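You operate a simulated robot arm through the tools that you are given. There is no shell and no other tool.

The job below is to be done with a simulated robot arm. You get a single attempt, and the scene is never put back.

## Task
Grease the patch on the guide block with the teal brush.
Fine: free the lock and push the plate in to bare the patch; cover it with grease from the flat tin, put the brush back where it lay, draw the plate back and lock it. Set down upright: teal brush. A coat counts when it lies all over at full strength: go over it till it gets no stronger.

It is judged by the outcome, as a careful person would: the job done as asked, and still so three seconds after it is handed in. It fails if anything else is knocked over, pushed out of place, dropped, spilled or broken. A push-on lid holds only when it is set on centred and level and pressed home; a screw cap is set on level and turned clockwise until tight.

## Robot
A 6-joint arm with a two-finger gripper, fixed in place. Base frame: the origin is at the foot of the arm, x ahead of it, y to its left, z up; the work surface is at about z = 0.8. Lengths are in m, angles in rad, forces in N, time in s.
Its first joint turns from -2.897 to 2.897 rad. Payload 2.45 kg.
Tool frame: the origin (TCP) lies between the finger pads and is the grasp point; the fingertips stand 0.02 m ahead of it; z points along the fingers, y is the line along which they close. Largest opening 0.14 m; the body of the gripper starts 0.168 m behind the TCP.
Orientation is that of the tool frame in the base frame, as [roll, pitch, yaw] about the fixed x, y, z axes, in that order (R = Rz(yaw) Ry(pitch) Rx(roll)). With the fingers straight down and closing along the base's y, the tool's x points along the base's -x, its y along +y and its z along -z.

## Interface
- The arm moves only by the tool send_rows. Its argument "motion" is a list of rows, each a list of 3 entries, a list of its own where there are three numbers: the turn, a rotation vector about the tool's x, y, z in degrees, then the shift along the tool's x, y, z in mm, then the opening, from 0 (shut) to 1 (fully open). In form: [[[ax, ay, az], [tx, ty, tz], gripper], ...]. A call has 1 to 20 rows; each row shifts and turns the commanded pose from where the row before left it, along the tool's axes as they then stand. Rows are played at 5 a second. More than 0.05 m and 0.15 rad between two rows, or a gripper value outside its range, and nothing of the call is played. Where a pose cannot be reached the arm comes as near as it can. A force on the tool above 60 N (or 10 N above the force at the start of the call, whichever is more), or a blocked arm, ends the call early, and 0.2 s more pass. Each finger travels about 0.045 m/s and halts on what it meets, pressing with about 21 N; the grip force reading is that of the motor and also rises with nothing between the fingers. The clock runs only during rows and for 0.2 s after the last one: add rows that do not move to give the fingers time. It gives the time, the measured TCP pose, the force on the tool (base axes), the opening and the grip force at its end, in the units of the frame above (readings bear some noise), with the torque about the TCP (base axes, N m) and any sound that the robot's microphone picked up.
- Cameras (640 x 400 px; columns grow to the right, rows downward): "scene" is fixed at [0.2196, -0.5019, 1.4389]; the picture's right is [0.95, -0.31, 0.00], its down [-0.14, -0.42, -0.89] and it looks along [0.28, 0.85, -0.45] (base axes); focal length 309 px, centre (320, 200). "wrist" rides on the gripper at [0.078, 0.011, -0.209] in the tool frame; the picture's right is [-0.14, 0.99, 0.00], its down [-0.92, -0.13, -0.37] and it looks along [-0.36, -0.05, 0.93] (tool axes); focal length 280 px, centre (320, 200). There is no depth. A picture from a camera that has moved, and an enlarged one, comes with that camera's place and axes in the base frame and with its lens.
- camera(camera): a new picture of that camera. No time passes.
- zoom(camera, box): a new picture of the part [left, top, right, bottom] of that camera's present view, enlarged. No time passes.
- close_job(): hands the job in; it is judged then, once.

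Nothing tells you positions but the pictures and the camera data. Unless the task says otherwise, let go and move clear before handing in.

The tools are called after "Call:" by a JSON object that holds its "op" and its "data". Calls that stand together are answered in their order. send_rows: Moves the arm, as the interface text tells. Its arguments: {"type":"object","properties":{"motion":{"type":"array"}},"required":["motion"]} The other tools are called the same way: camera (camera) takes a picture; zoom (camera, box) takes an enlarged picture of a part of a camera's view; close_job () hands the job in.

At the start:

```text
time: 0.0
ee_pos: [0.3184, 0.6291, 1.1521]
tool_rot: [-3.142, 0.002, -3.141]
force: [-0.4, 0.5, 0.0]
ft_torque: [-0.02, 0.0, -0.01]
grip_width: 0.14
finger_force: 0.1
```

scene: 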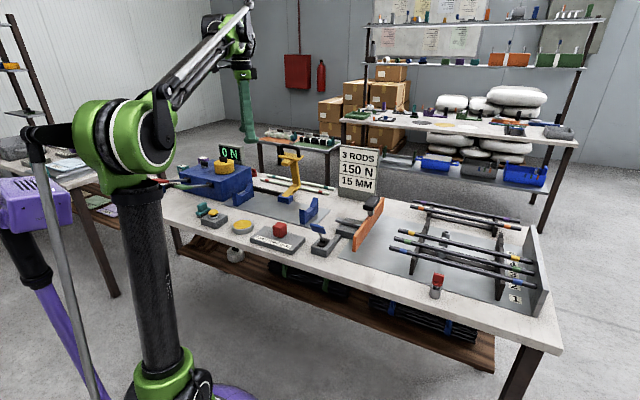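
wrist: 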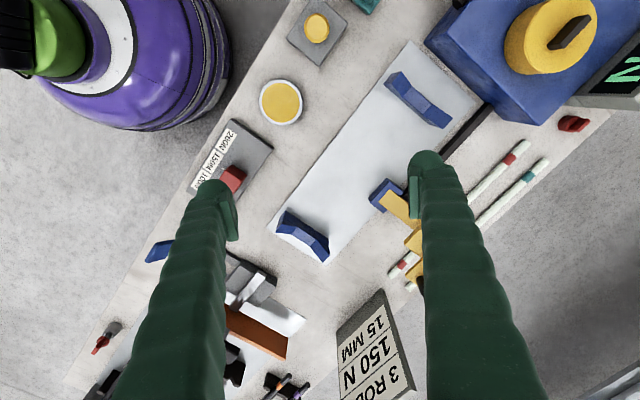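

I see a cluttered bench with a blue machine, a flat yellow tin, a teal item and several fixtures. I'll look closer at each before I move anything.

Call:
{"op": "zoom", "data": {"camera": "scene", "box": [160, 140, 340, 260]}}

Call:
{"op": "zoom", "data": {"camera": "scene", "box": [300, 180, 560, 320]}}

Call:
{"op": "zoom", "data": {"camera": "wrist", "box": [180, 0, 400, 140]}}

Call:
{"op": "zoom", "data": {"camera": "wrist", "box": [60, 120, 340, 400]}}

```text
3.33 times, centred on (250, 200) of scene
camera zoom: at [0.2196, -0.5019, 1.4389], right [0.95, -0.31, 0.0], down [-0.14, -0.42, -0.89], along [0.28, 0.85, -0.45], focal length 1029 px, centre (553, 200)
```

zoom: 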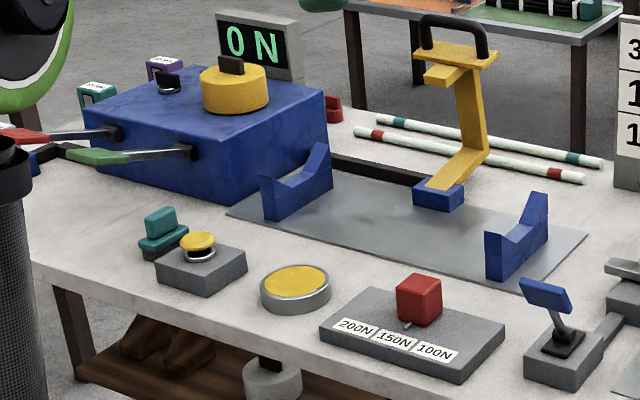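

```text
2.46 times, centred on (430, 250) of scene
camera zoom: at [0.2196, -0.5019, 1.4389], right [0.95, -0.31, 0.0], down [-0.14, -0.42, -0.89], along [0.28, 0.85, -0.45], focal length 760 px, centre (49, 77)
```

zoom: 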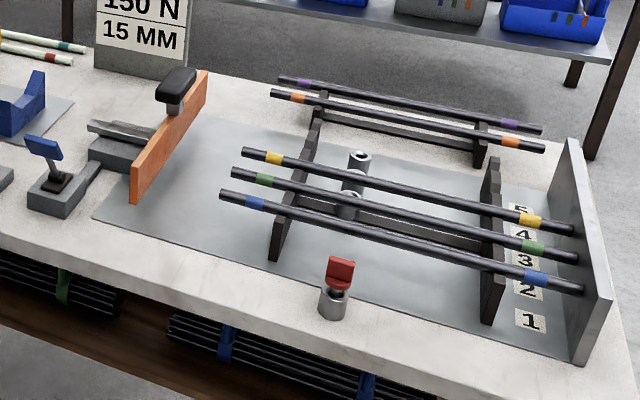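

```text
2.86 times, centred on (290, 70) of wrist
camera zoom: at [0.2412, 0.639, 1.3606], right [0.14, 0.99, 0.0], down [0.92, -0.13, 0.37], along [0.37, -0.05, -0.93], focal length 801 px, centre (406, 571)
```

zoom: 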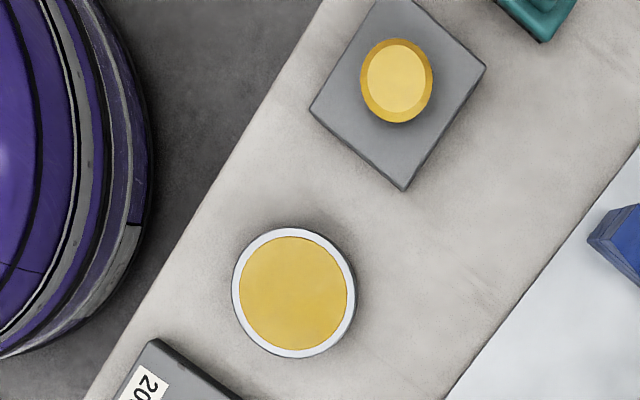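

```text
1.43 times, centred on (200, 260) of wrist
camera zoom: at [0.2412, 0.639, 1.3606], right [0.14, 0.99, 0.0], down [0.92, -0.13, 0.37], along [0.37, -0.05, -0.93], focal length 401 px, centre (491, 114)
```

zoom: 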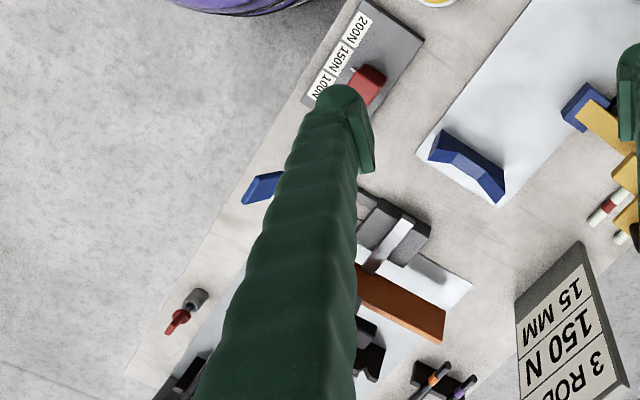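

I take the bench to lie at about 45° in the base frame, with the tin near (0.256, 0.565) and the guide fixture with the blue lever near (0.7, 0.4). I'll move the wrist camera high over the fixture for a better look.

Call:
{"op": "send_rows", "data": {"motion": [[[0, 0, 0], [-22, -35, 0], 1], [[0, 0, 0], [-22, -35, 0], 1], [[0, 0, 0], [-22, -35, 0], 1], [[0, 0, 0], [-22, -35, 0], 1], [[0, 0, 0], [-22, -35, 0], 1], [[0, 0, 0], [-22, -35, 0], 1]]}}

Call:
{"op": "camera", "data": {"camera": "wrist"}}

Call:
{"op": "camera", "data": {"camera": "scene"}}

```text
time: 1.4
ee_pos: [0.4486, 0.4169, 1.1525]
tool_rot: [3.141, 0.002, 3.141]
force: [-0.4, 0.2, -0.2]
ft_torque: [-0.03, -0.04, 0.02]
grip_width: 0.1402
finger_force: 0.0
```

```text
taken
camera wrist: at [0.3724, 0.4275, 1.3612], right [0.14, 0.99, 0.0], down [0.92, -0.13, 0.37], along [0.37, -0.05, -0.93], focal length 280 px, centre (320, 200)
```

wrist: 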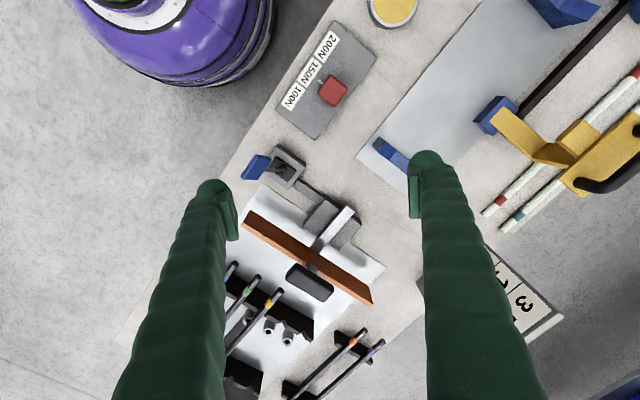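

```text
taken
```

scene: 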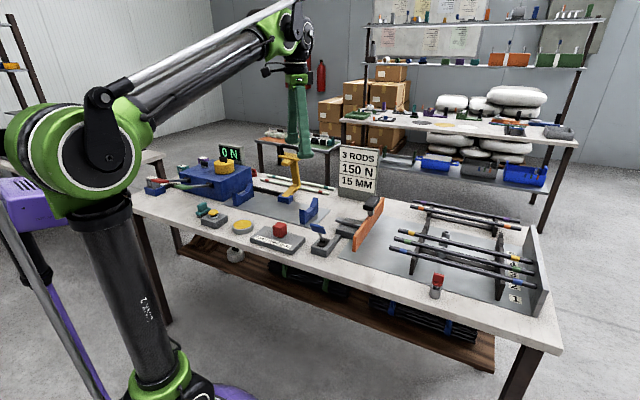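

Call:
{"op": "zoom", "data": {"camera": "wrist", "box": [220, 120, 400, 320]}}

Call:
{"op": "zoom", "data": {"camera": "scene", "box": [300, 180, 400, 260]}}

Call:
{"op": "zoom", "data": {"camera": "scene", "box": [180, 180, 280, 250]}}

```text
2.00 times, centred on (310, 220) of wrist
camera zoom: at [0.3724, 0.4275, 1.3612], right [0.14, 0.99, 0.0], down [0.92, -0.13, 0.37], along [0.37, -0.05, -0.93], focal length 561 px, centre (340, 160)
```

zoom: 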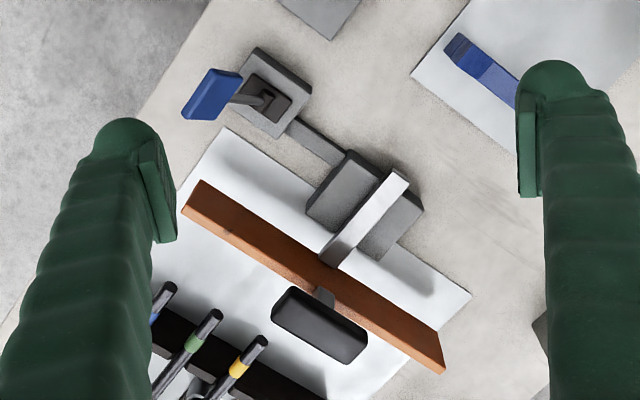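

```text
5.00 times, centred on (350, 220) of scene
camera zoom: at [0.2196, -0.5019, 1.4389], right [0.95, -0.31, 0.0], down [-0.14, -0.42, -0.89], along [0.28, 0.85, -0.45], focal length 1543 px, centre (170, 100)
```

zoom: 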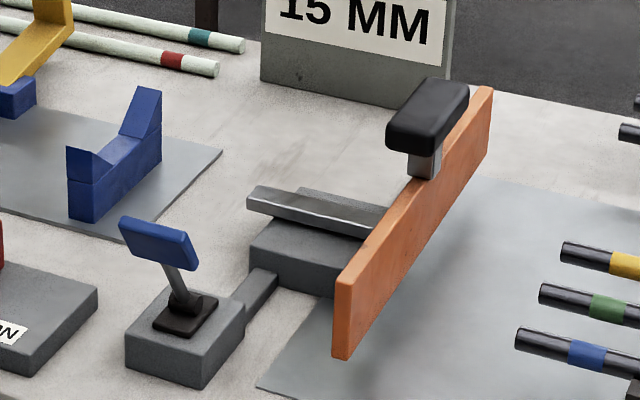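

```text
5.71 times, centred on (230, 215) of scene
camera zoom: at [0.2196, -0.5019, 1.4389], right [0.95, -0.31, 0.0], down [-0.14, -0.42, -0.89], along [0.28, 0.85, -0.45], focal length 1763 px, centre (834, 114)
```

zoom: 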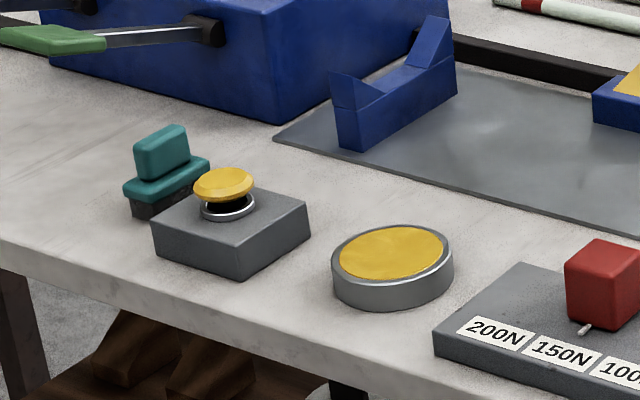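

The orange plate with the black knob slides on the grey guide block near (0.62, 0.42), and the blue lever box at about (0.50, 0.34) is the lock. I'll move closer and turn the tool to line up with the bench for a clearer view.

Call:
{"op": "send_rows", "data": {"motion": [[[0, 0, -7.5], [0, 0, 0], 1], [[0, 0, -7.5], [0, 0, 0], 1], [[0, 0, -7.5], [0, 0, 0], 1], [[0, 0, -7.5], [0, 0, 0], 1], [[0, 0, -7.5], [0, 0, 0], 1], [[0, 0, -7.5], [0, 0, 0], 1], [[0, 0, 0], [-20, 20, 25], 1], [[0, 0, 0], [-20, 20, 25], 1], [[0, 0, 0], [-20, 10, 25], 1], [[0, 0, 0], [-20, 10, 0], 1]]}}

Call:
{"op": "camera", "data": {"camera": "wrist"}}

```text
time: 3.6
ee_pos: [0.4648, 0.516, 1.076]
tool_rot: [-3.141, 0.002, -2.357]
force: [0.0, 0.5, -0.9]
ft_torque: [0.02, -0.04, 0.02]
grip_width: 0.1402
finger_force: 0.1
```

```text
taken
camera wrist: at [0.4032, 0.4684, 1.2849], right [-0.6, 0.8, 0.0], down [0.74, 0.56, 0.37], along [0.3, 0.22, -0.93], focal length 280 px, centre (320, 200)
```

wrist: 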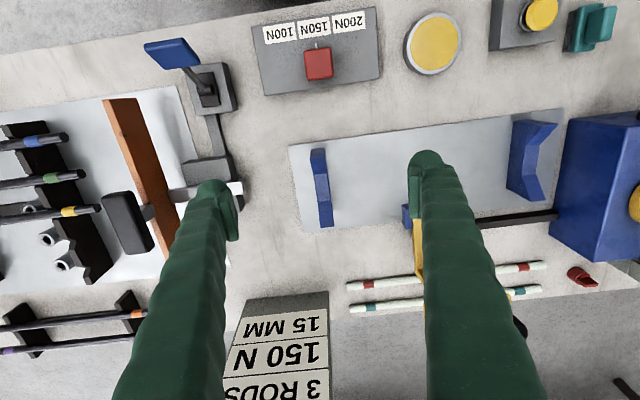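

That shift went the wrong way along the bench. The wrist view does show the brush and tin in one row with the lever, so I'll move back along the bench to centre the guide block.

Call:
{"op": "send_rows", "data": {"motion": [[[0, 0, 0], [5, -40, 0], 1], [[0, 0, 0], [5, -40, 0], 1], [[0, 0, 0], [5, -40, 0], 1], [[0, 0, 0], [5, -40, 0], 1], [[0, 0, 0], [5, -40, 0], 1]]}}

Call:
{"op": "camera", "data": {"camera": "wrist"}}

Call:
{"op": "zoom", "data": {"camera": "wrist", "box": [220, 30, 440, 270]}}

```text
time: 4.8
ee_pos: [0.5889, 0.3579, 1.0762]
tool_rot: [3.141, 0.002, -2.356]
force: [-0.1, 0.4, 0.6]
ft_torque: [-0.01, 0.0, 0.01]
grip_width: 0.14
finger_force: 0.1
```

```text
taken
camera wrist: at [0.527, 0.3095, 1.2854], right [-0.6, 0.8, 0.0], down [0.74, 0.56, 0.37], along [0.29, 0.22, -0.93], focal length 280 px, centre (320, 200)
```

wrist: 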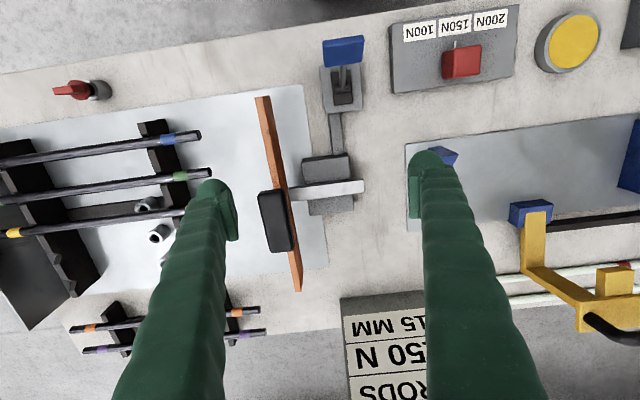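

```text
1.67 times, centred on (330, 150) of wrist
camera zoom: at [0.527, 0.3095, 1.2854], right [-0.6, 0.8, 0.0], down [0.74, 0.56, 0.37], along [0.29, 0.22, -0.93], focal length 467 px, centre (303, 283)
```

zoom: 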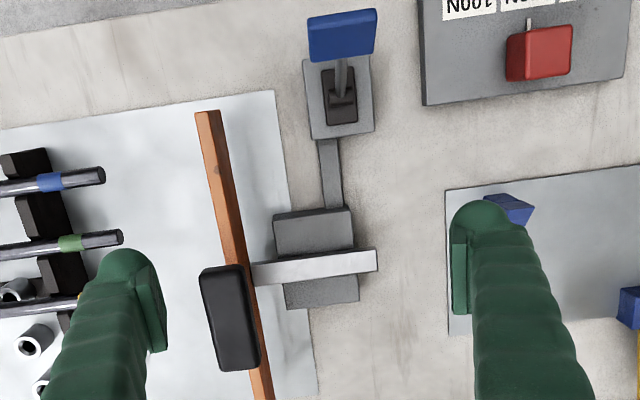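

Call:
{"op": "zoom", "data": {"camera": "wrist", "box": [250, 130, 390, 230]}}

Call:
{"op": "zoom", "data": {"camera": "wrist", "box": [290, 20, 390, 140]}}

Call:
{"op": "zoom", "data": {"camera": "scene", "box": [310, 190, 390, 250]}}

```text
4.00 times, centred on (320, 180) of wrist
camera zoom: at [0.527, 0.3095, 1.2854], right [-0.6, 0.8, 0.0], down [0.74, 0.56, 0.37], along [0.29, 0.22, -0.93], focal length 1122 px, centre (320, 280)
```

zoom: 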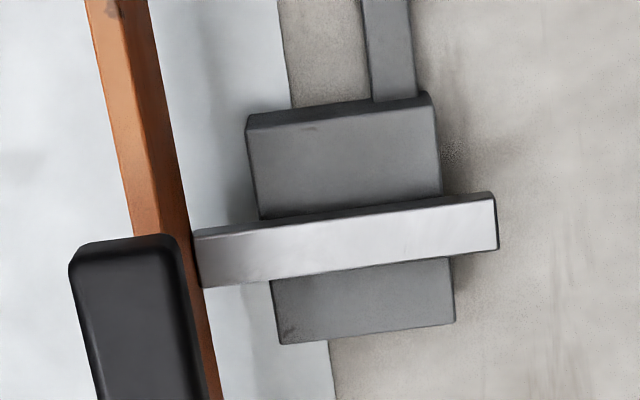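

```text
3.33 times, centred on (340, 80) of wrist
camera zoom: at [0.527, 0.3095, 1.2854], right [-0.6, 0.8, 0.0], down [0.74, 0.56, 0.37], along [0.29, 0.22, -0.93], focal length 935 px, centre (253, 600)
```

zoom: 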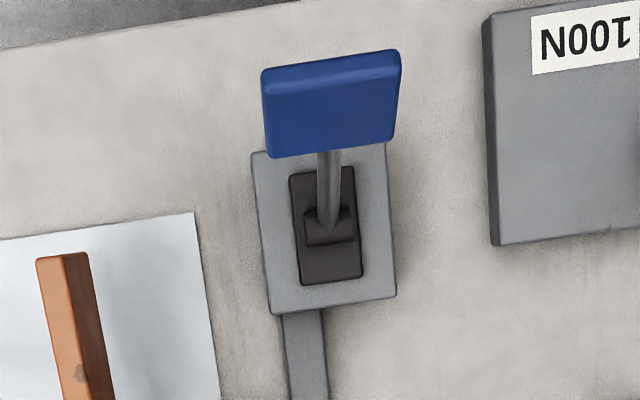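

```text
6.67 times, centred on (350, 220) of scene
camera zoom: at [0.2196, -0.5019, 1.4389], right [0.95, -0.31, 0.0], down [-0.14, -0.42, -0.89], along [0.28, 0.85, -0.45], focal length 2057 px, centre (120, 67)
```

zoom: 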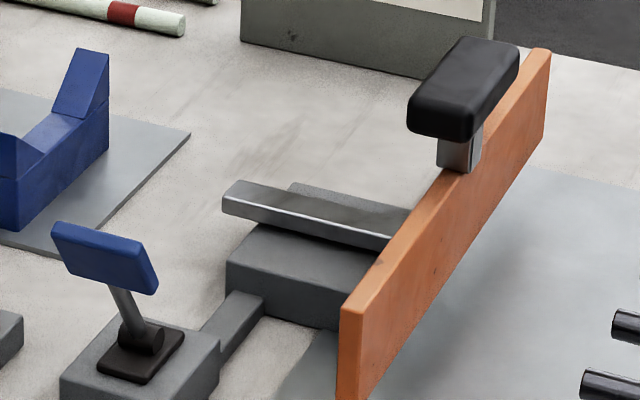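

I see the lever leaning toward the operator side: pivot about (0.507, 0.338, 0.838), paddle about (0.477, 0.307, 0.914). The bar of the plate lies across the top of the guide block. I'll close the gripper, go down on the operator side of the paddle, and take a look before pushing.

Call:
{"op": "send_rows", "data": {"motion": [[[0, 0, 0], [35, 9, 0], 0], [[0, 0, 0], [35, 9, 0], 0], [[0, 0, 0], [35, 9, 0], 0], [[0, 0, 0], [35, 8, 0], 0], [[0, 0, 0], [35, 8, 0], 0], [[0, 0, 0], [0, 0, 0], 0], [[0, 0, 0], [0, 0, 0], 0], [[0, 0, 0], [0, 0, 0], 0], [[0, 0, 0], [0, 0, 40], 0], [[0, 0, 0], [0, 0, 40], 0], [[0, 0, 0], [0, 0, 40], 0], [[0, 0, 0], [0, 0, 36], 0]]}}

Call:
{"op": "camera", "data": {"camera": "wrist"}}

Call:
{"op": "zoom", "data": {"camera": "scene", "box": [260, 160, 400, 260]}}

```text
time: 7.4
ee_pos: [0.4362, 0.265, 0.9195]
tool_rot: [-3.14, 0.0, -2.355]
force: [0.0, 0.7, 0.0]
ft_torque: [-0.01, -0.02, 0.02]
grip_width: 0.0001
finger_force: 21.3
```

```text
taken
camera wrist: at [0.3736, 0.2171, 1.1294], right [-0.6, 0.8, 0.0], down [0.74, 0.56, 0.37], along [0.3, 0.22, -0.93], focal length 280 px, centre (320, 200)
```

wrist: 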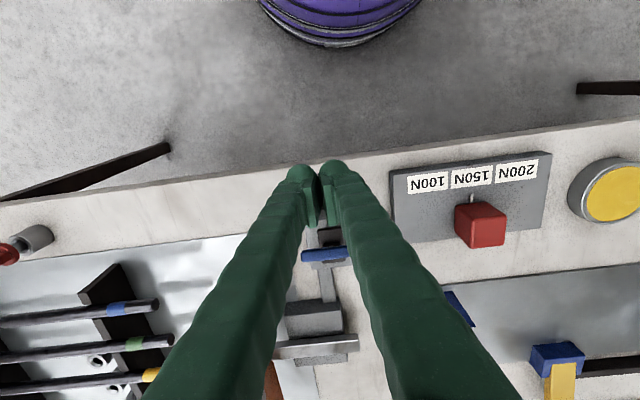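

```text
4.00 times, centred on (330, 210) of scene
camera zoom: at [0.2196, -0.5019, 1.4389], right [0.95, -0.31, 0.0], down [-0.14, -0.42, -0.89], along [0.28, 0.85, -0.45], focal length 1234 px, centre (280, 160)
```

zoom: 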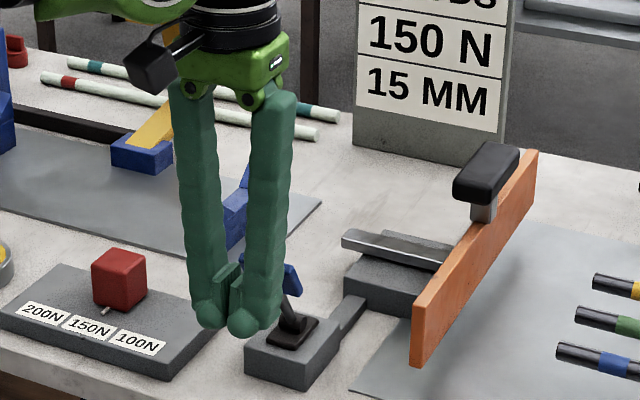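

The closed fingers stand just on the operator side of the paddle, with the tips at about z 0.90. I'll push the lever toward the guide block.

Call:
{"op": "send_rows", "data": {"motion": [[[0, 0, 0], [-10, 0, 0], 0], [[0, 0, 0], [-10, 0, 0], 0], [[0, 0, 0], [-10, 0, 0], 0], [[0, 0, 0], [-10, 0, 0], 0], [[0, 0, 0], [-10, 0, 0], 0], [[0, 0, 0], [-10, 0, 0], 0], [[0, 0, 0], [-10, 0, 0], 0], [[0, 0, 0], [-10, 0, 0], 0], [[0, 0, 0], [-10, 0, 0], 0]]}}

Call:
{"op": "camera", "data": {"camera": "wrist"}}

Call:
{"op": "zoom", "data": {"camera": "scene", "box": [260, 160, 400, 260]}}

```text
time: 9.4
ee_pos: [0.4965, 0.3293, 0.9213]
tool_rot: [3.142, 0.001, -2.357]
force: [-1.0, -0.4, 0.8]
ft_torque: [-0.01, -0.03, 0.02]
grip_width: 0.0
finger_force: 29.4
```

```text
taken
camera wrist: at [0.4347, 0.2805, 1.1295], right [-0.6, 0.8, 0.0], down [0.74, 0.56, 0.37], along [0.3, 0.22, -0.93], focal length 280 px, centre (320, 200)
```

wrist: 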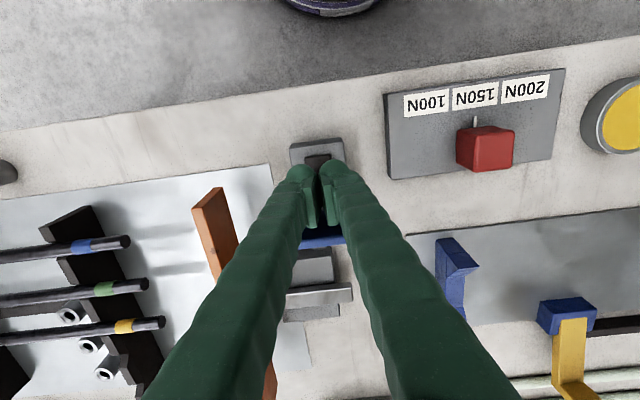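

```text
4.00 times, centred on (330, 210) of scene
camera zoom: at [0.2196, -0.5019, 1.4389], right [0.95, -0.31, 0.0], down [-0.14, -0.42, -0.89], along [0.28, 0.85, -0.45], focal length 1234 px, centre (280, 160)
```

zoom: 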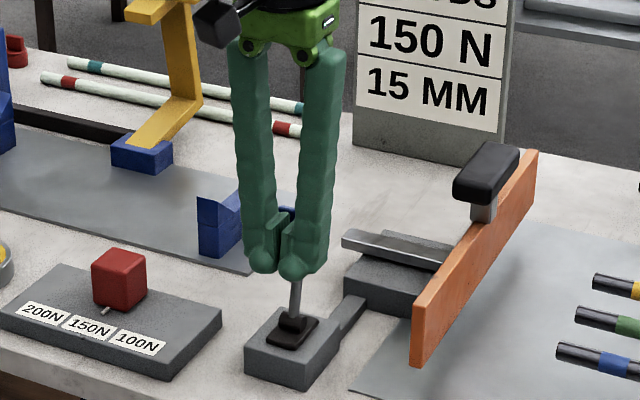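

The lever now stands about upright. I'll keep pushing until it tips over or the force rises.

Call:
{"op": "send_rows", "data": {"motion": [[[0, 0, 0], [-10, 0, 0], 0], [[0, 0, 0], [-10, 0, 0], 0], [[0, 0, 0], [-8, 0, 0], 0], [[0, 0, 0], [0, 0, 0], 0]]}}

Call:
{"op": "camera", "data": {"camera": "wrist"}}

Call:
{"op": "zoom", "data": {"camera": "scene", "box": [260, 160, 400, 260]}}

```text
time: 10.6
ee_pos: [0.5145, 0.3456, 0.9206]
tool_rot: [-3.139, -0.005, -2.357]
force: [-22.5, -26.6, 22.8]
ft_torque: [-0.22, -0.15, 0.07]
grip_width: 0.006
finger_force: 29.1
stopped in row 4: the force on the tool passed its limit at 62 N (the readings are from after the stop); the commanded pose is now the measured one
```

```text
taken
camera wrist: at [0.4532, 0.2986, 1.1308], right [-0.6, 0.8, 0.0], down [0.74, 0.56, 0.36], along [0.29, 0.22, -0.93], focal length 280 px, centre (320, 200)
```

wrist: 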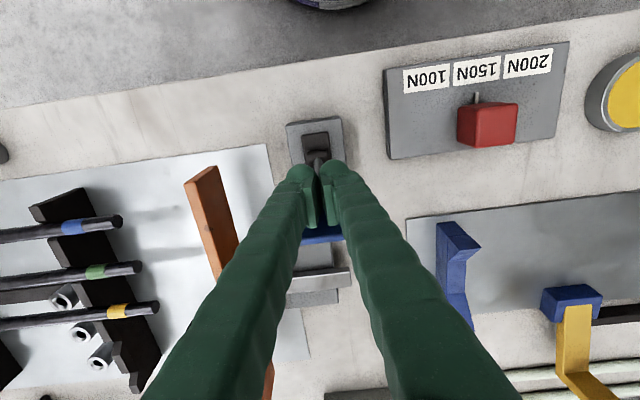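

```text
4.00 times, centred on (330, 210) of scene
camera zoom: at [0.2196, -0.5019, 1.4389], right [0.95, -0.31, 0.0], down [-0.14, -0.42, -0.89], along [0.28, 0.85, -0.45], focal length 1234 px, centre (280, 160)
```

zoom: 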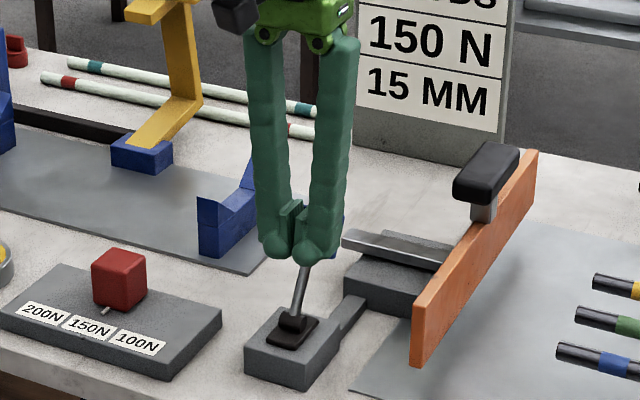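

The force rose to its limit with the lever leaning toward the guide block, which is probably its end stop. I'll back off and check.

Call:
{"op": "send_rows", "data": {"motion": [[[0, 0, 0], [10, 0, 0], 0], [[0, 0, 0], [20, 0, 0], 0], [[0, 0, 0], [20, 0, 0], 0], [[0, 0, 0], [0, 0, -40], 0], [[0, 0, 0], [0, 0, -40], 0], [[0, 0, 0], [0, 0, -40], 0], [[0, 0, 0], [0, -30, -20], 1], [[0, 0, 0], [0, -30, 0], 1], [[0, 0, 0], [0, 0, 0], 1], [[0, 0, 0], [0, 0, 0], 1], [[0, 0, 0], [0, 0, 0], 1], [[0, 0, 0], [0, 0, 0], 1], [[0, 0, 0], [0, 0, 0], 1], [[0, 0, 0], [0, 0, 0], 1]]}}

Call:
{"op": "camera", "data": {"camera": "wrist"}}

Call:
{"op": "zoom", "data": {"camera": "scene", "box": [300, 180, 400, 260]}}

```text
time: 13.6
ee_pos: [0.5236, 0.2699, 1.0602]
tool_rot: [3.14, -0.003, -2.356]
force: [-0.6, 1.0, 0.6]
ft_torque: [0.02, 0.02, -0.03]
grip_width: 0.1401
finger_force: 0.0
```

```text
taken
camera wrist: at [0.4626, 0.222, 1.2692], right [-0.6, 0.8, 0.0], down [0.74, 0.56, 0.37], along [0.29, 0.22, -0.93], focal length 280 px, centre (320, 200)
```

wrist: 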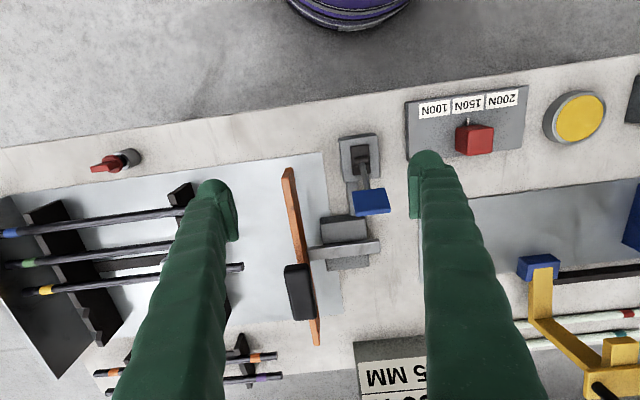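

```text
5.00 times, centred on (350, 220) of scene
camera zoom: at [0.2196, -0.5019, 1.4389], right [0.95, -0.31, 0.0], down [-0.14, -0.42, -0.89], along [0.28, 0.85, -0.45], focal length 1543 px, centre (170, 100)
```

zoom: 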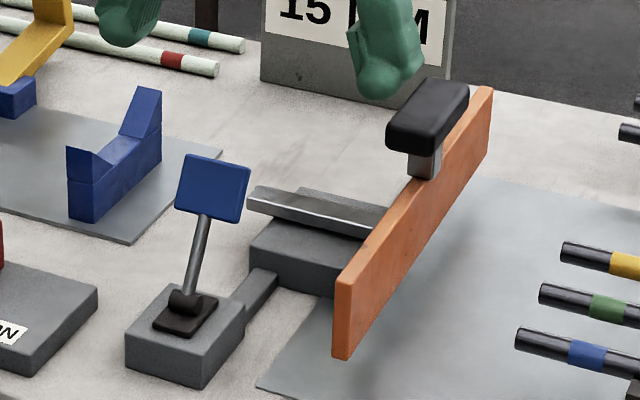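

The lever now leans toward the block by about the same angle as it leaned away before, so the lock should be free. Next I'll look closely at the knob and plate before grasping.

Call:
{"op": "zoom", "data": {"camera": "wrist", "box": [240, 150, 400, 350]}}

Call:
{"op": "zoom", "data": {"camera": "scene", "box": [350, 185, 410, 260]}}

```text
2.00 times, centred on (320, 250) of wrist
camera zoom: at [0.4626, 0.222, 1.2692], right [-0.6, 0.8, 0.0], down [0.74, 0.56, 0.37], along [0.29, 0.22, -0.93], focal length 561 px, centre (320, 100)
```

zoom: 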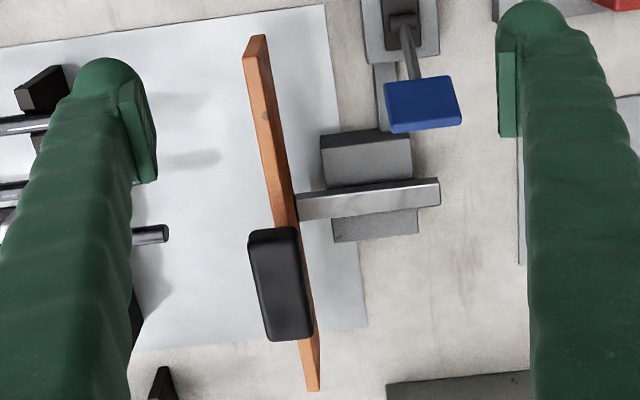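

```text
5.33 times, centred on (380, 222) of scene
camera zoom: at [0.2196, -0.5019, 1.4389], right [0.95, -0.31, 0.0], down [-0.14, -0.42, -0.89], along [0.28, 0.85, -0.45], focal length 1646 px, centre (0, 80)
```

zoom: 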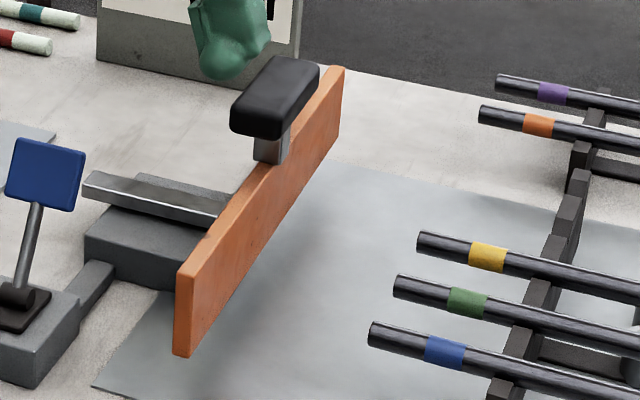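

The knob lies along the across-bench direction, centred near (0.70, 0.362) with its top around z 0.94. The rod ends sit lower at z about 0.857. I'll move above the knob with the fingers open and check alignment.

Call:
{"op": "send_rows", "data": {"motion": [[[0, 0, 0], [-38, -11.6, 0], 1], [[0, 0, 0], [-38, -11.6, 0], 1], [[0, 0, 0], [-38, -11.6, 0], 1], [[0, 0, 0], [-38, -11.6, 0], 1], [[0, 0, 0], [-37, -11.6, 0], 1], [[0, 0, 0], [0, 0, 30], 1], [[0, 0, 0], [0, 0, 30], 1]]}}

Call:
{"op": "camera", "data": {"camera": "wrist"}}

Call:
{"op": "zoom", "data": {"camera": "scene", "box": [310, 140, 470, 260]}}

```text
time: 15.2
ee_pos: [0.6986, 0.363, 0.9991]
tool_rot: [3.142, -0.004, -2.355]
force: [-0.7, -0.5, -0.6]
ft_torque: [-0.03, 0.02, 0.01]
grip_width: 0.1397
finger_force: 0.1
```

```text
taken
camera wrist: at [0.6374, 0.3154, 1.209], right [-0.6, 0.8, 0.0], down [0.74, 0.56, 0.37], along [0.29, 0.22, -0.93], focal length 280 px, centre (320, 200)
```

wrist: 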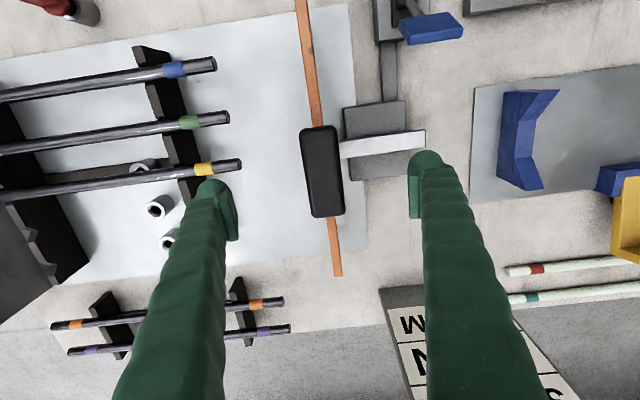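

```text
3.33 times, centred on (390, 200) of scene
camera zoom: at [0.2196, -0.5019, 1.4389], right [0.95, -0.31, 0.0], down [-0.14, -0.42, -0.89], along [0.28, 0.85, -0.45], focal length 1029 px, centre (87, 200)
```

zoom: 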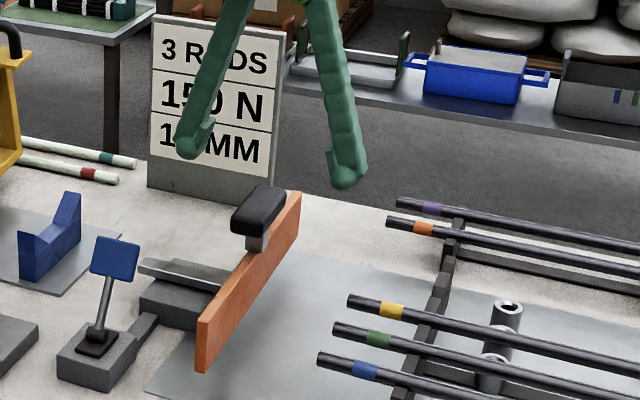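

The knob is centred under the gripper. I'll descend to z 0.925 and close on it.

Call:
{"op": "send_rows", "data": {"motion": [[[0, 0, 0], [3, 0, 30], 1], [[0, 0, 0], [0, 0, 30], 1], [[0, 0, 0], [0, 0, 14], 1], [[0, 0, 0], [0, 0, 0], 0.5], [[0, 0, 0], [0, 0, 0], 0.2], [[0, 0, 0], [0, 0, 0], 0.2], [[0, 0, 0], [0, 0, 0], 0.2], [[0, 0, 0], [0, 0, 0], 0.2], [[0, 0, 0], [0, 0, 0], 0.2], [[0, 0, 0], [0, 0, 0], 0.2]]}}

Call:
{"op": "camera", "data": {"camera": "wrist"}}

Call:
{"op": "zoom", "data": {"camera": "scene", "box": [310, 140, 470, 260]}}

```text
time: 17.4
ee_pos: [0.6954, 0.3607, 0.9247]
tool_rot: [3.142, -0.003, -2.357]
force: [-0.4, 0.2, -0.8]
ft_torque: [0.06, -0.05, 0.04]
grip_width: 0.0334
finger_force: 26.5
```

```text
taken
camera wrist: at [0.6345, 0.3133, 1.1346], right [-0.6, 0.8, 0.0], down [0.74, 0.56, 0.37], along [0.29, 0.22, -0.93], focal length 280 px, centre (320, 200)
```

wrist: 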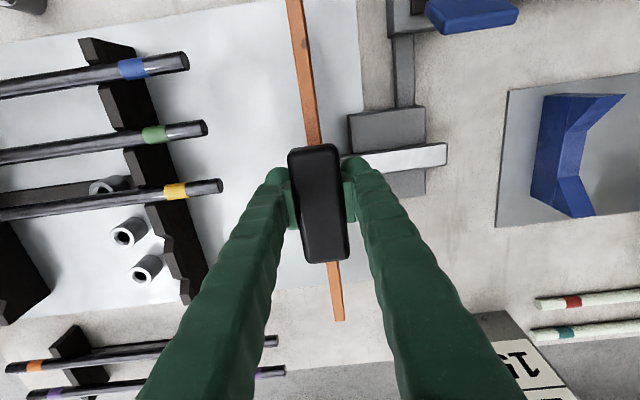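

```text
3.33 times, centred on (390, 200) of scene
camera zoom: at [0.2196, -0.5019, 1.4389], right [0.95, -0.31, 0.0], down [-0.14, -0.42, -0.89], along [0.28, 0.85, -0.45], focal length 1029 px, centre (87, 200)
```

zoom: 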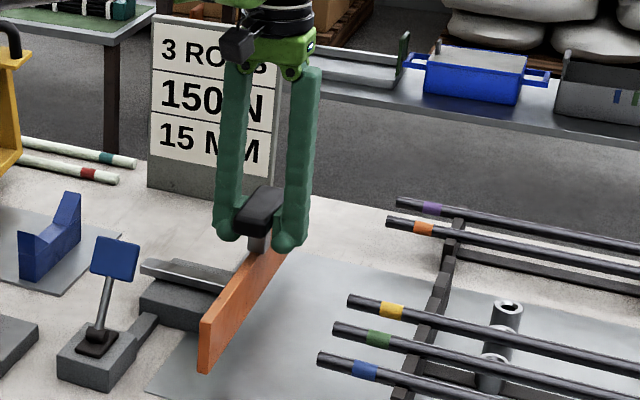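

The knob is gripped, at a width of 33 mm. I'll push the plate gently toward the rods and watch the force.

Call:
{"op": "send_rows", "data": {"motion": [[[0, 0, 0], [0, -6, 0], 0.2], [[0, 0, 0], [0, -8, 0], 0.2], [[0, 0, 0], [0, -8, 0], 0.2], [[0, 0, 0], [0, -8, 0], 0.2]]}}

Call:
{"op": "camera", "data": {"camera": "wrist"}}

Call:
{"op": "zoom", "data": {"camera": "scene", "box": [310, 140, 470, 260]}}

```text
time: 18.4
ee_pos: [0.7182, 0.3399, 0.9255]
tool_rot: [-3.139, -0.003, -2.356]
force: [-4.8, -1.9, -5.7]
ft_torque: [-0.07, 0.01, -0.02]
grip_width: 0.0333
finger_force: 45.2
```

```text
taken
camera wrist: at [0.6555, 0.2924, 1.1346], right [-0.6, 0.8, 0.0], down [0.74, 0.56, 0.37], along [0.29, 0.22, -0.93], focal length 280 px, centre (320, 200)
```

wrist: 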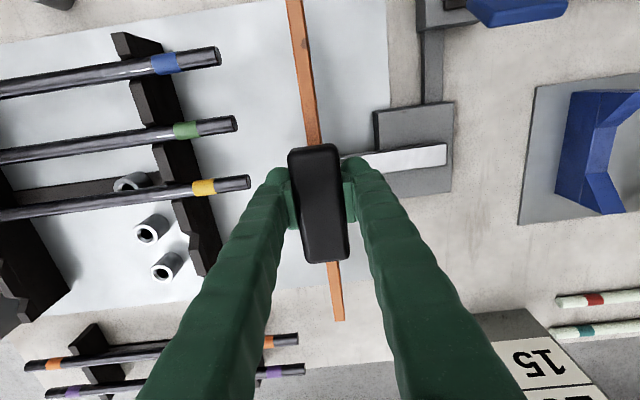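

```text
3.33 times, centred on (390, 200) of scene
camera zoom: at [0.2196, -0.5019, 1.4389], right [0.95, -0.31, 0.0], down [-0.14, -0.42, -0.89], along [0.28, 0.85, -0.45], focal length 1029 px, centre (87, 200)
```

zoom: 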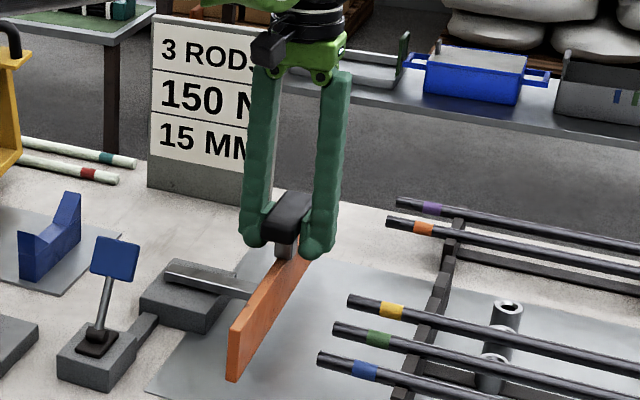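

The plate slides freely and has moved about 31 mm. I'll continue in small steps, keeping clear of the rod ends.

Call:
{"op": "send_rows", "data": {"motion": [[[0, 0, 0], [0, -8, 0], 0.2], [[0, 0, 0], [0, -8, 0], 0.2], [[0, 0, 0], [0, -8, 0], 0.2]]}}

Call:
{"op": "camera", "data": {"camera": "wrist"}}

Call:
{"op": "zoom", "data": {"camera": "scene", "box": [310, 140, 470, 260]}}

Call:
{"op": "zoom", "data": {"camera": "wrist", "box": [360, 80, 480, 220]}}

```text
time: 19.2
ee_pos: [0.7344, 0.3231, 0.9247]
tool_rot: [-3.14, 0.0, -2.356]
force: [1.7, 1.3, 4.9]
ft_torque: [-0.33, 0.37, -0.06]
grip_width: 0.0332
finger_force: 44.6
```

```text
taken
camera wrist: at [0.6721, 0.2755, 1.1345], right [-0.6, 0.8, 0.0], down [0.74, 0.56, 0.37], along [0.29, 0.22, -0.93], focal length 280 px, centre (320, 200)
```

wrist: 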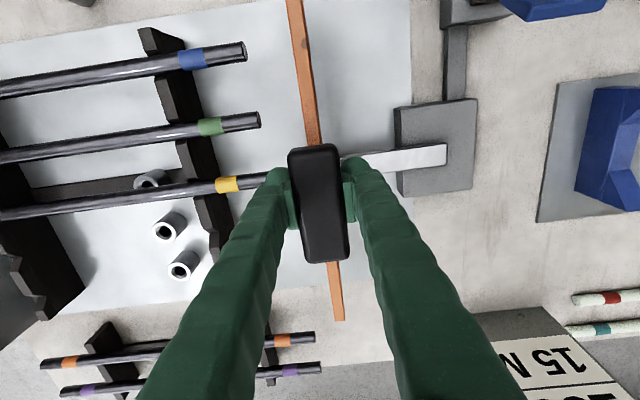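

```text
3.33 times, centred on (390, 200) of scene
camera zoom: at [0.2196, -0.5019, 1.4389], right [0.95, -0.31, 0.0], down [-0.14, -0.42, -0.89], along [0.28, 0.85, -0.45], focal length 1029 px, centre (87, 200)
```

zoom: 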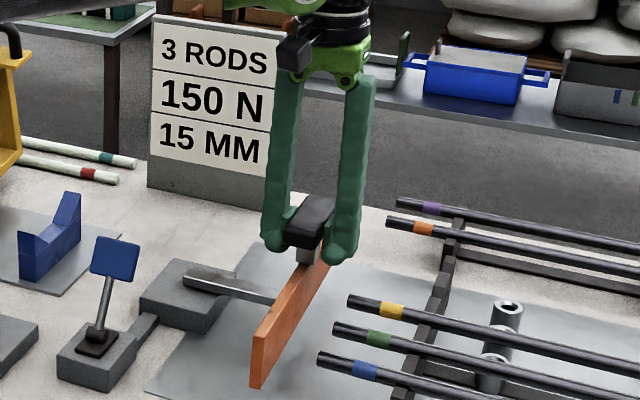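

```text
2.86 times, centred on (420, 150) of wrist
camera zoom: at [0.6721, 0.2755, 1.1345], right [-0.6, 0.8, 0.0], down [0.74, 0.56, 0.37], along [0.29, 0.22, -0.93], focal length 801 px, centre (34, 343)
```

zoom: 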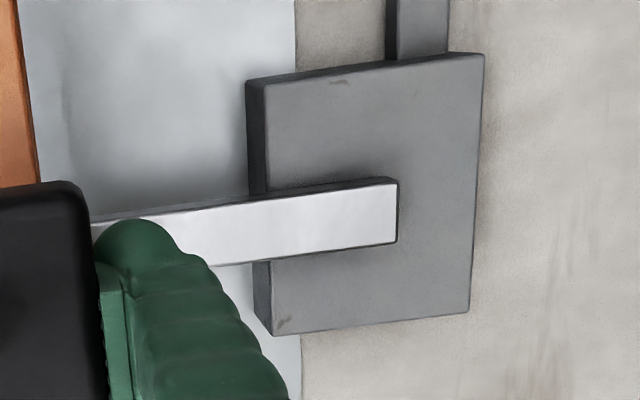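

The bar end has drawn back partway over the block with no stop yet. I'll continue in small steps.

Call:
{"op": "send_rows", "data": {"motion": [[[0, 0, 0], [0, -6, 0], 0.2], [[0, 0, 0], [0, -6, 0], 0.2], [[0, 0, 0], [0, -4, 0], 0.2]]}}

Call:
{"op": "camera", "data": {"camera": "wrist"}}

Call:
{"op": "zoom", "data": {"camera": "scene", "box": [310, 140, 470, 260]}}

Call:
{"op": "zoom", "data": {"camera": "wrist", "box": [360, 80, 500, 220]}}

```text
time: 20.0
ee_pos: [0.7453, 0.3115, 0.9242]
tool_rot: [3.141, -0.002, -2.356]
force: [1.9, 2.5, 9.2]
ft_torque: [-0.13, 0.24, 0.05]
grip_width: 0.0334
finger_force: 44.8
```

```text
taken
camera wrist: at [0.6839, 0.2637, 1.1345], right [-0.6, 0.8, 0.0], down [0.74, 0.56, 0.37], along [0.29, 0.22, -0.93], focal length 280 px, centre (320, 200)
```

wrist: 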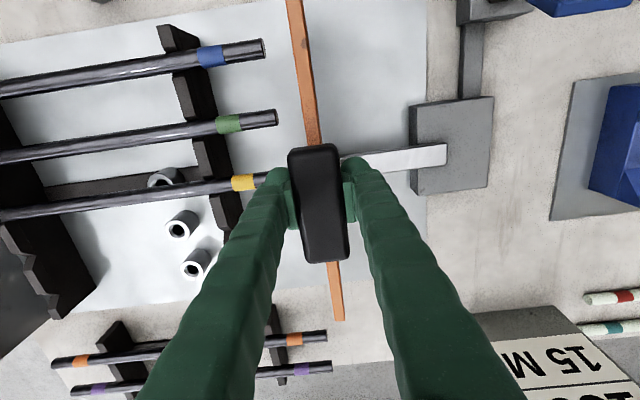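

```text
3.33 times, centred on (390, 200) of scene
camera zoom: at [0.2196, -0.5019, 1.4389], right [0.95, -0.31, 0.0], down [-0.14, -0.42, -0.89], along [0.28, 0.85, -0.45], focal length 1029 px, centre (87, 200)
```

zoom: 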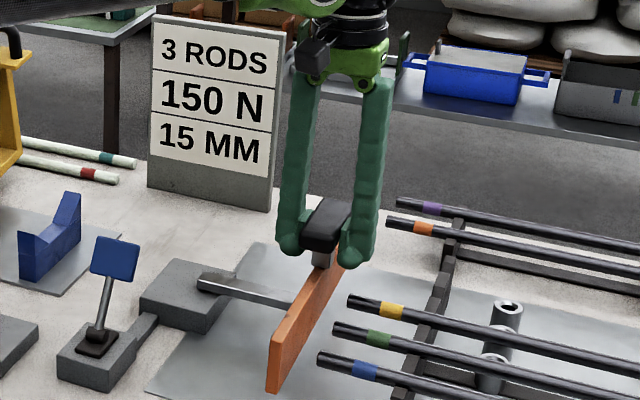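

```text
2.86 times, centred on (430, 150) of wrist
camera zoom: at [0.6839, 0.2637, 1.1345], right [-0.6, 0.8, 0.0], down [0.74, 0.56, 0.37], along [0.29, 0.22, -0.93], focal length 801 px, centre (6, 343)
```

zoom: 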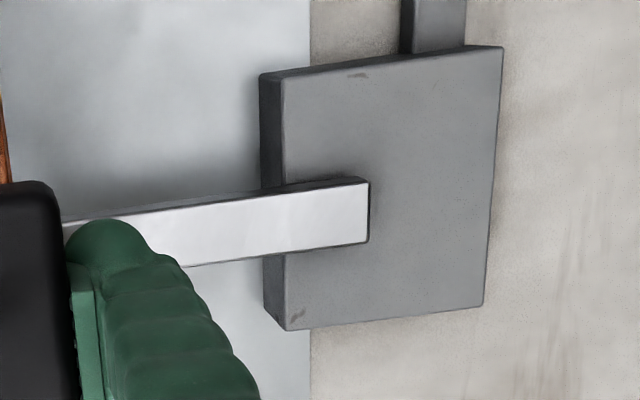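

Call:
{"op": "send_rows", "data": {"motion": [[[0, 0, 0], [0, -5, 0], 0.2], [[0, 0, 0], [0, -5, 0], 0.2], [[0, 0, 0], [0, 0, 0], 0.2]]}}

Call:
{"op": "camera", "data": {"camera": "wrist"}}

Call:
{"op": "zoom", "data": {"camera": "scene", "box": [310, 140, 470, 260]}}

Call:
{"op": "zoom", "data": {"camera": "wrist", "box": [360, 80, 500, 220]}}

```text
time: 20.8
ee_pos: [0.7518, 0.3048, 0.9266]
tool_rot: [-3.141, -0.003, -2.357]
force: [8.3, 9.5, 15.8]
ft_torque: [-0.18, 0.17, 0.1]
grip_width: 0.0332
finger_force: 44.6
```

```text
taken
camera wrist: at [0.691, 0.2566, 1.1345], right [-0.6, 0.8, 0.0], down [0.74, 0.56, 0.37], along [0.29, 0.22, -0.93], focal length 280 px, centre (320, 200)
```

wrist: 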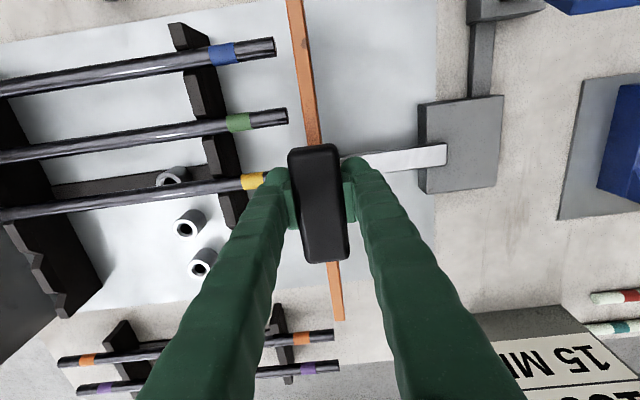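

```text
3.33 times, centred on (390, 200) of scene
camera zoom: at [0.2196, -0.5019, 1.4389], right [0.95, -0.31, 0.0], down [-0.14, -0.42, -0.89], along [0.28, 0.85, -0.45], focal length 1029 px, centre (87, 200)
```

zoom: 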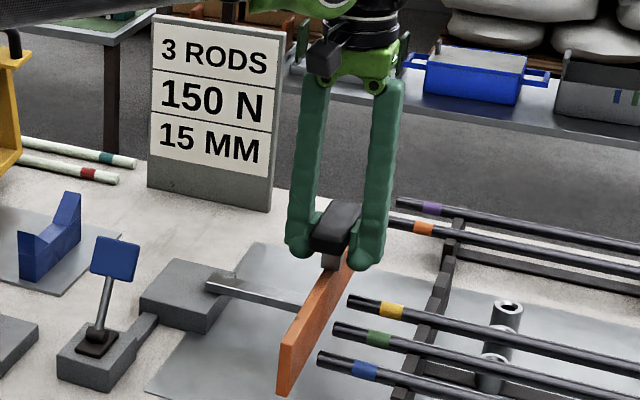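

```text
2.86 times, centred on (430, 150) of wrist
camera zoom: at [0.691, 0.2566, 1.1345], right [-0.6, 0.8, 0.0], down [0.74, 0.56, 0.37], along [0.29, 0.22, -0.93], focal length 801 px, centre (6, 343)
```

zoom: 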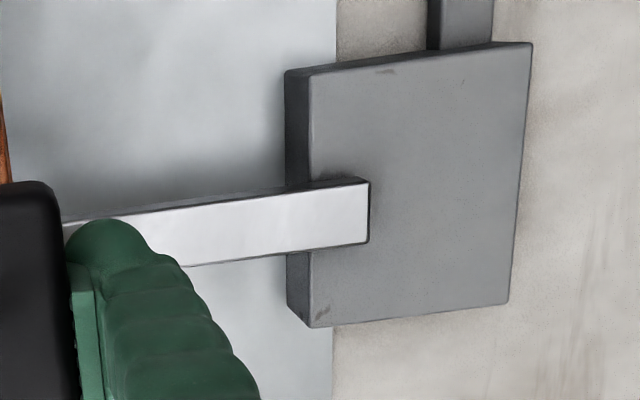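

I measure about 17 mm between the plate face and the rod ends, and the bar still covers a little of the block. I'll push 8 mm more in small steps and look again.

Call:
{"op": "send_rows", "data": {"motion": [[[0, 0, 0], [0, -4, 0], 0.2], [[0, 0, 0], [0, -4, 0], 0.2], [[0, 0, 0], [0, 0, 0], 0.2]]}}

Call:
{"op": "zoom", "data": {"camera": "scene", "box": [310, 140, 470, 260]}}

Call:
{"op": "zoom", "data": {"camera": "wrist", "box": [240, 30, 500, 220]}}

```text
time: 21.6
ee_pos: [0.7578, 0.298, 0.9255]
tool_rot: [3.142, -0.001, -2.356]
force: [12.9, 15.1, 18.5]
ft_torque: [-0.31, 0.42, -0.03]
grip_width: 0.0332
finger_force: 44.8
```

```text
3.33 times, centred on (390, 200) of scene
camera zoom: at [0.2196, -0.5019, 1.4389], right [0.95, -0.31, 0.0], down [-0.14, -0.42, -0.89], along [0.28, 0.85, -0.45], focal length 1029 px, centre (87, 200)
```

zoom: 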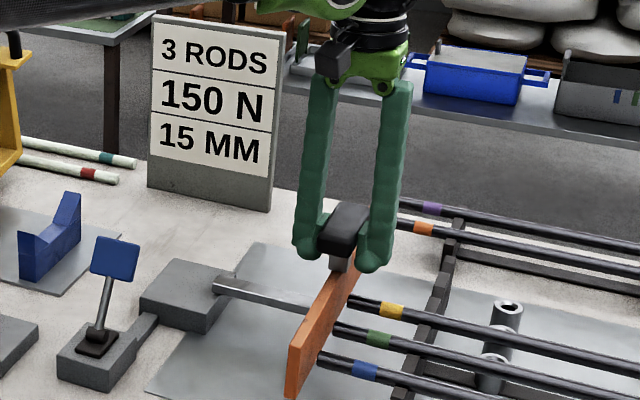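

```text
2.11 times, centred on (370, 125) of wrist
camera zoom: at [0.6967, 0.2509, 1.1345], right [-0.6, 0.8, 0.0], down [0.74, 0.56, 0.37], along [0.29, 0.22, -0.93], focal length 590 px, centre (215, 358)
```

zoom: 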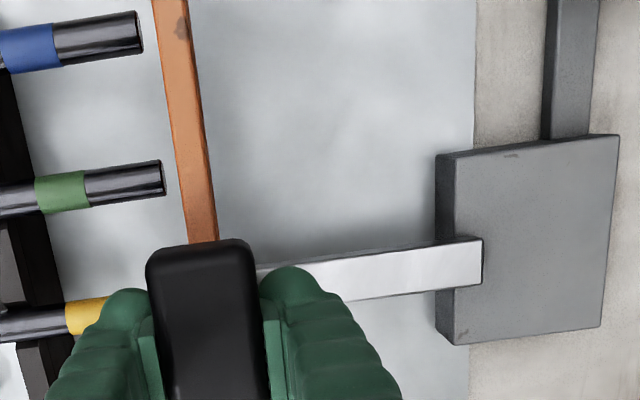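

The plate has moved 88 mm, and the bar end overlaps the block by only about 8 mm. I'll let go of the knob, rise, and look closely at the block top for the patch.

Call:
{"op": "send_rows", "data": {"motion": [[[0, 0, 0], [0, 0, 0], 0.6], [[0, 0, 0], [0, 0, 0], 0.6], [[0, 0, 0], [0, 0, 0], 0.6], [[0, 0, 0], [0, 0, -40], 0.6], [[0, 0, 0], [0, 0, -40], 0.6], [[0, 0, 0], [0, 40, 0], 1], [[0, 0, 0], [0, 40, 0], 1], [[0, 0, 0], [0, 40, 0], 1], [[0, 0, 0], [0, 30, 0], 1]]}}

Call:
{"op": "camera", "data": {"camera": "wrist"}}

Call:
{"op": "zoom", "data": {"camera": "wrist", "box": [240, 80, 400, 220]}}

Call:
{"op": "zoom", "data": {"camera": "scene", "box": [330, 190, 430, 260]}}

```text
time: 23.6
ee_pos: [0.6523, 0.4061, 1.0054]
tool_rot: [-3.141, -0.002, -2.358]
force: [0.1, 0.1, -0.5]
ft_torque: [-0.01, -0.03, 0.01]
grip_width: 0.1397
finger_force: 0.0
```

```text
taken
camera wrist: at [0.5906, 0.3581, 1.2138], right [-0.6, 0.8, 0.0], down [0.74, 0.56, 0.37], along [0.29, 0.22, -0.93], focal length 280 px, centre (320, 200)
```

wrist: 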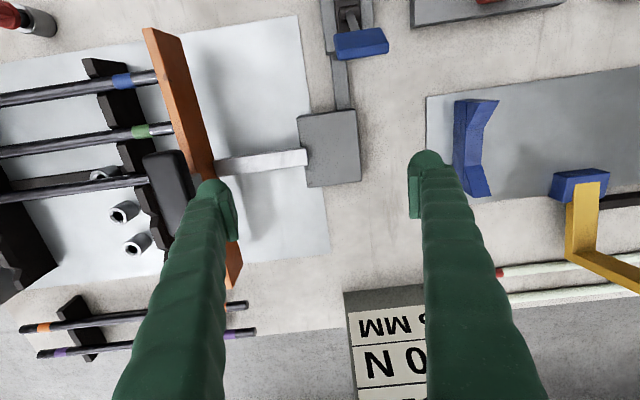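

```text
2.86 times, centred on (320, 150) of wrist
camera zoom: at [0.5906, 0.3581, 1.2138], right [-0.6, 0.8, 0.0], down [0.74, 0.56, 0.37], along [0.29, 0.22, -0.93], focal length 801 px, centre (320, 343)
```

zoom: 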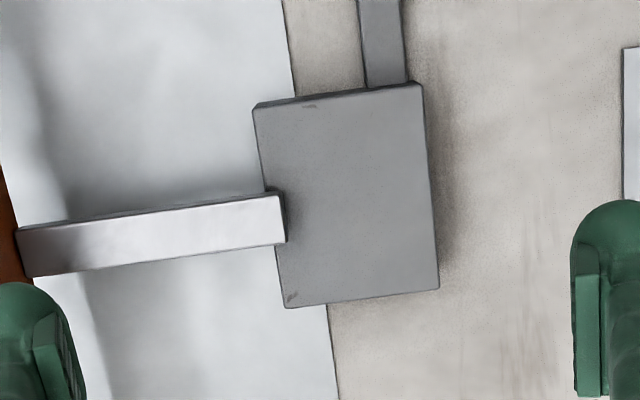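

```text
5.71 times, centred on (380, 225) of scene
camera zoom: at [0.2196, -0.5019, 1.4389], right [0.95, -0.31, 0.0], down [-0.14, -0.42, -0.89], along [0.28, 0.85, -0.45], focal length 1763 px, centre (-23, 57)
```

zoom: 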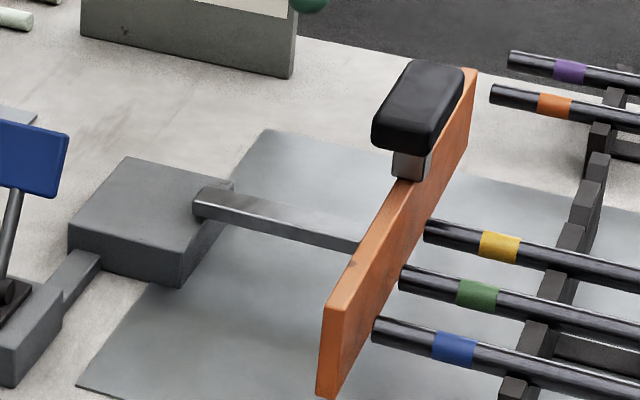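

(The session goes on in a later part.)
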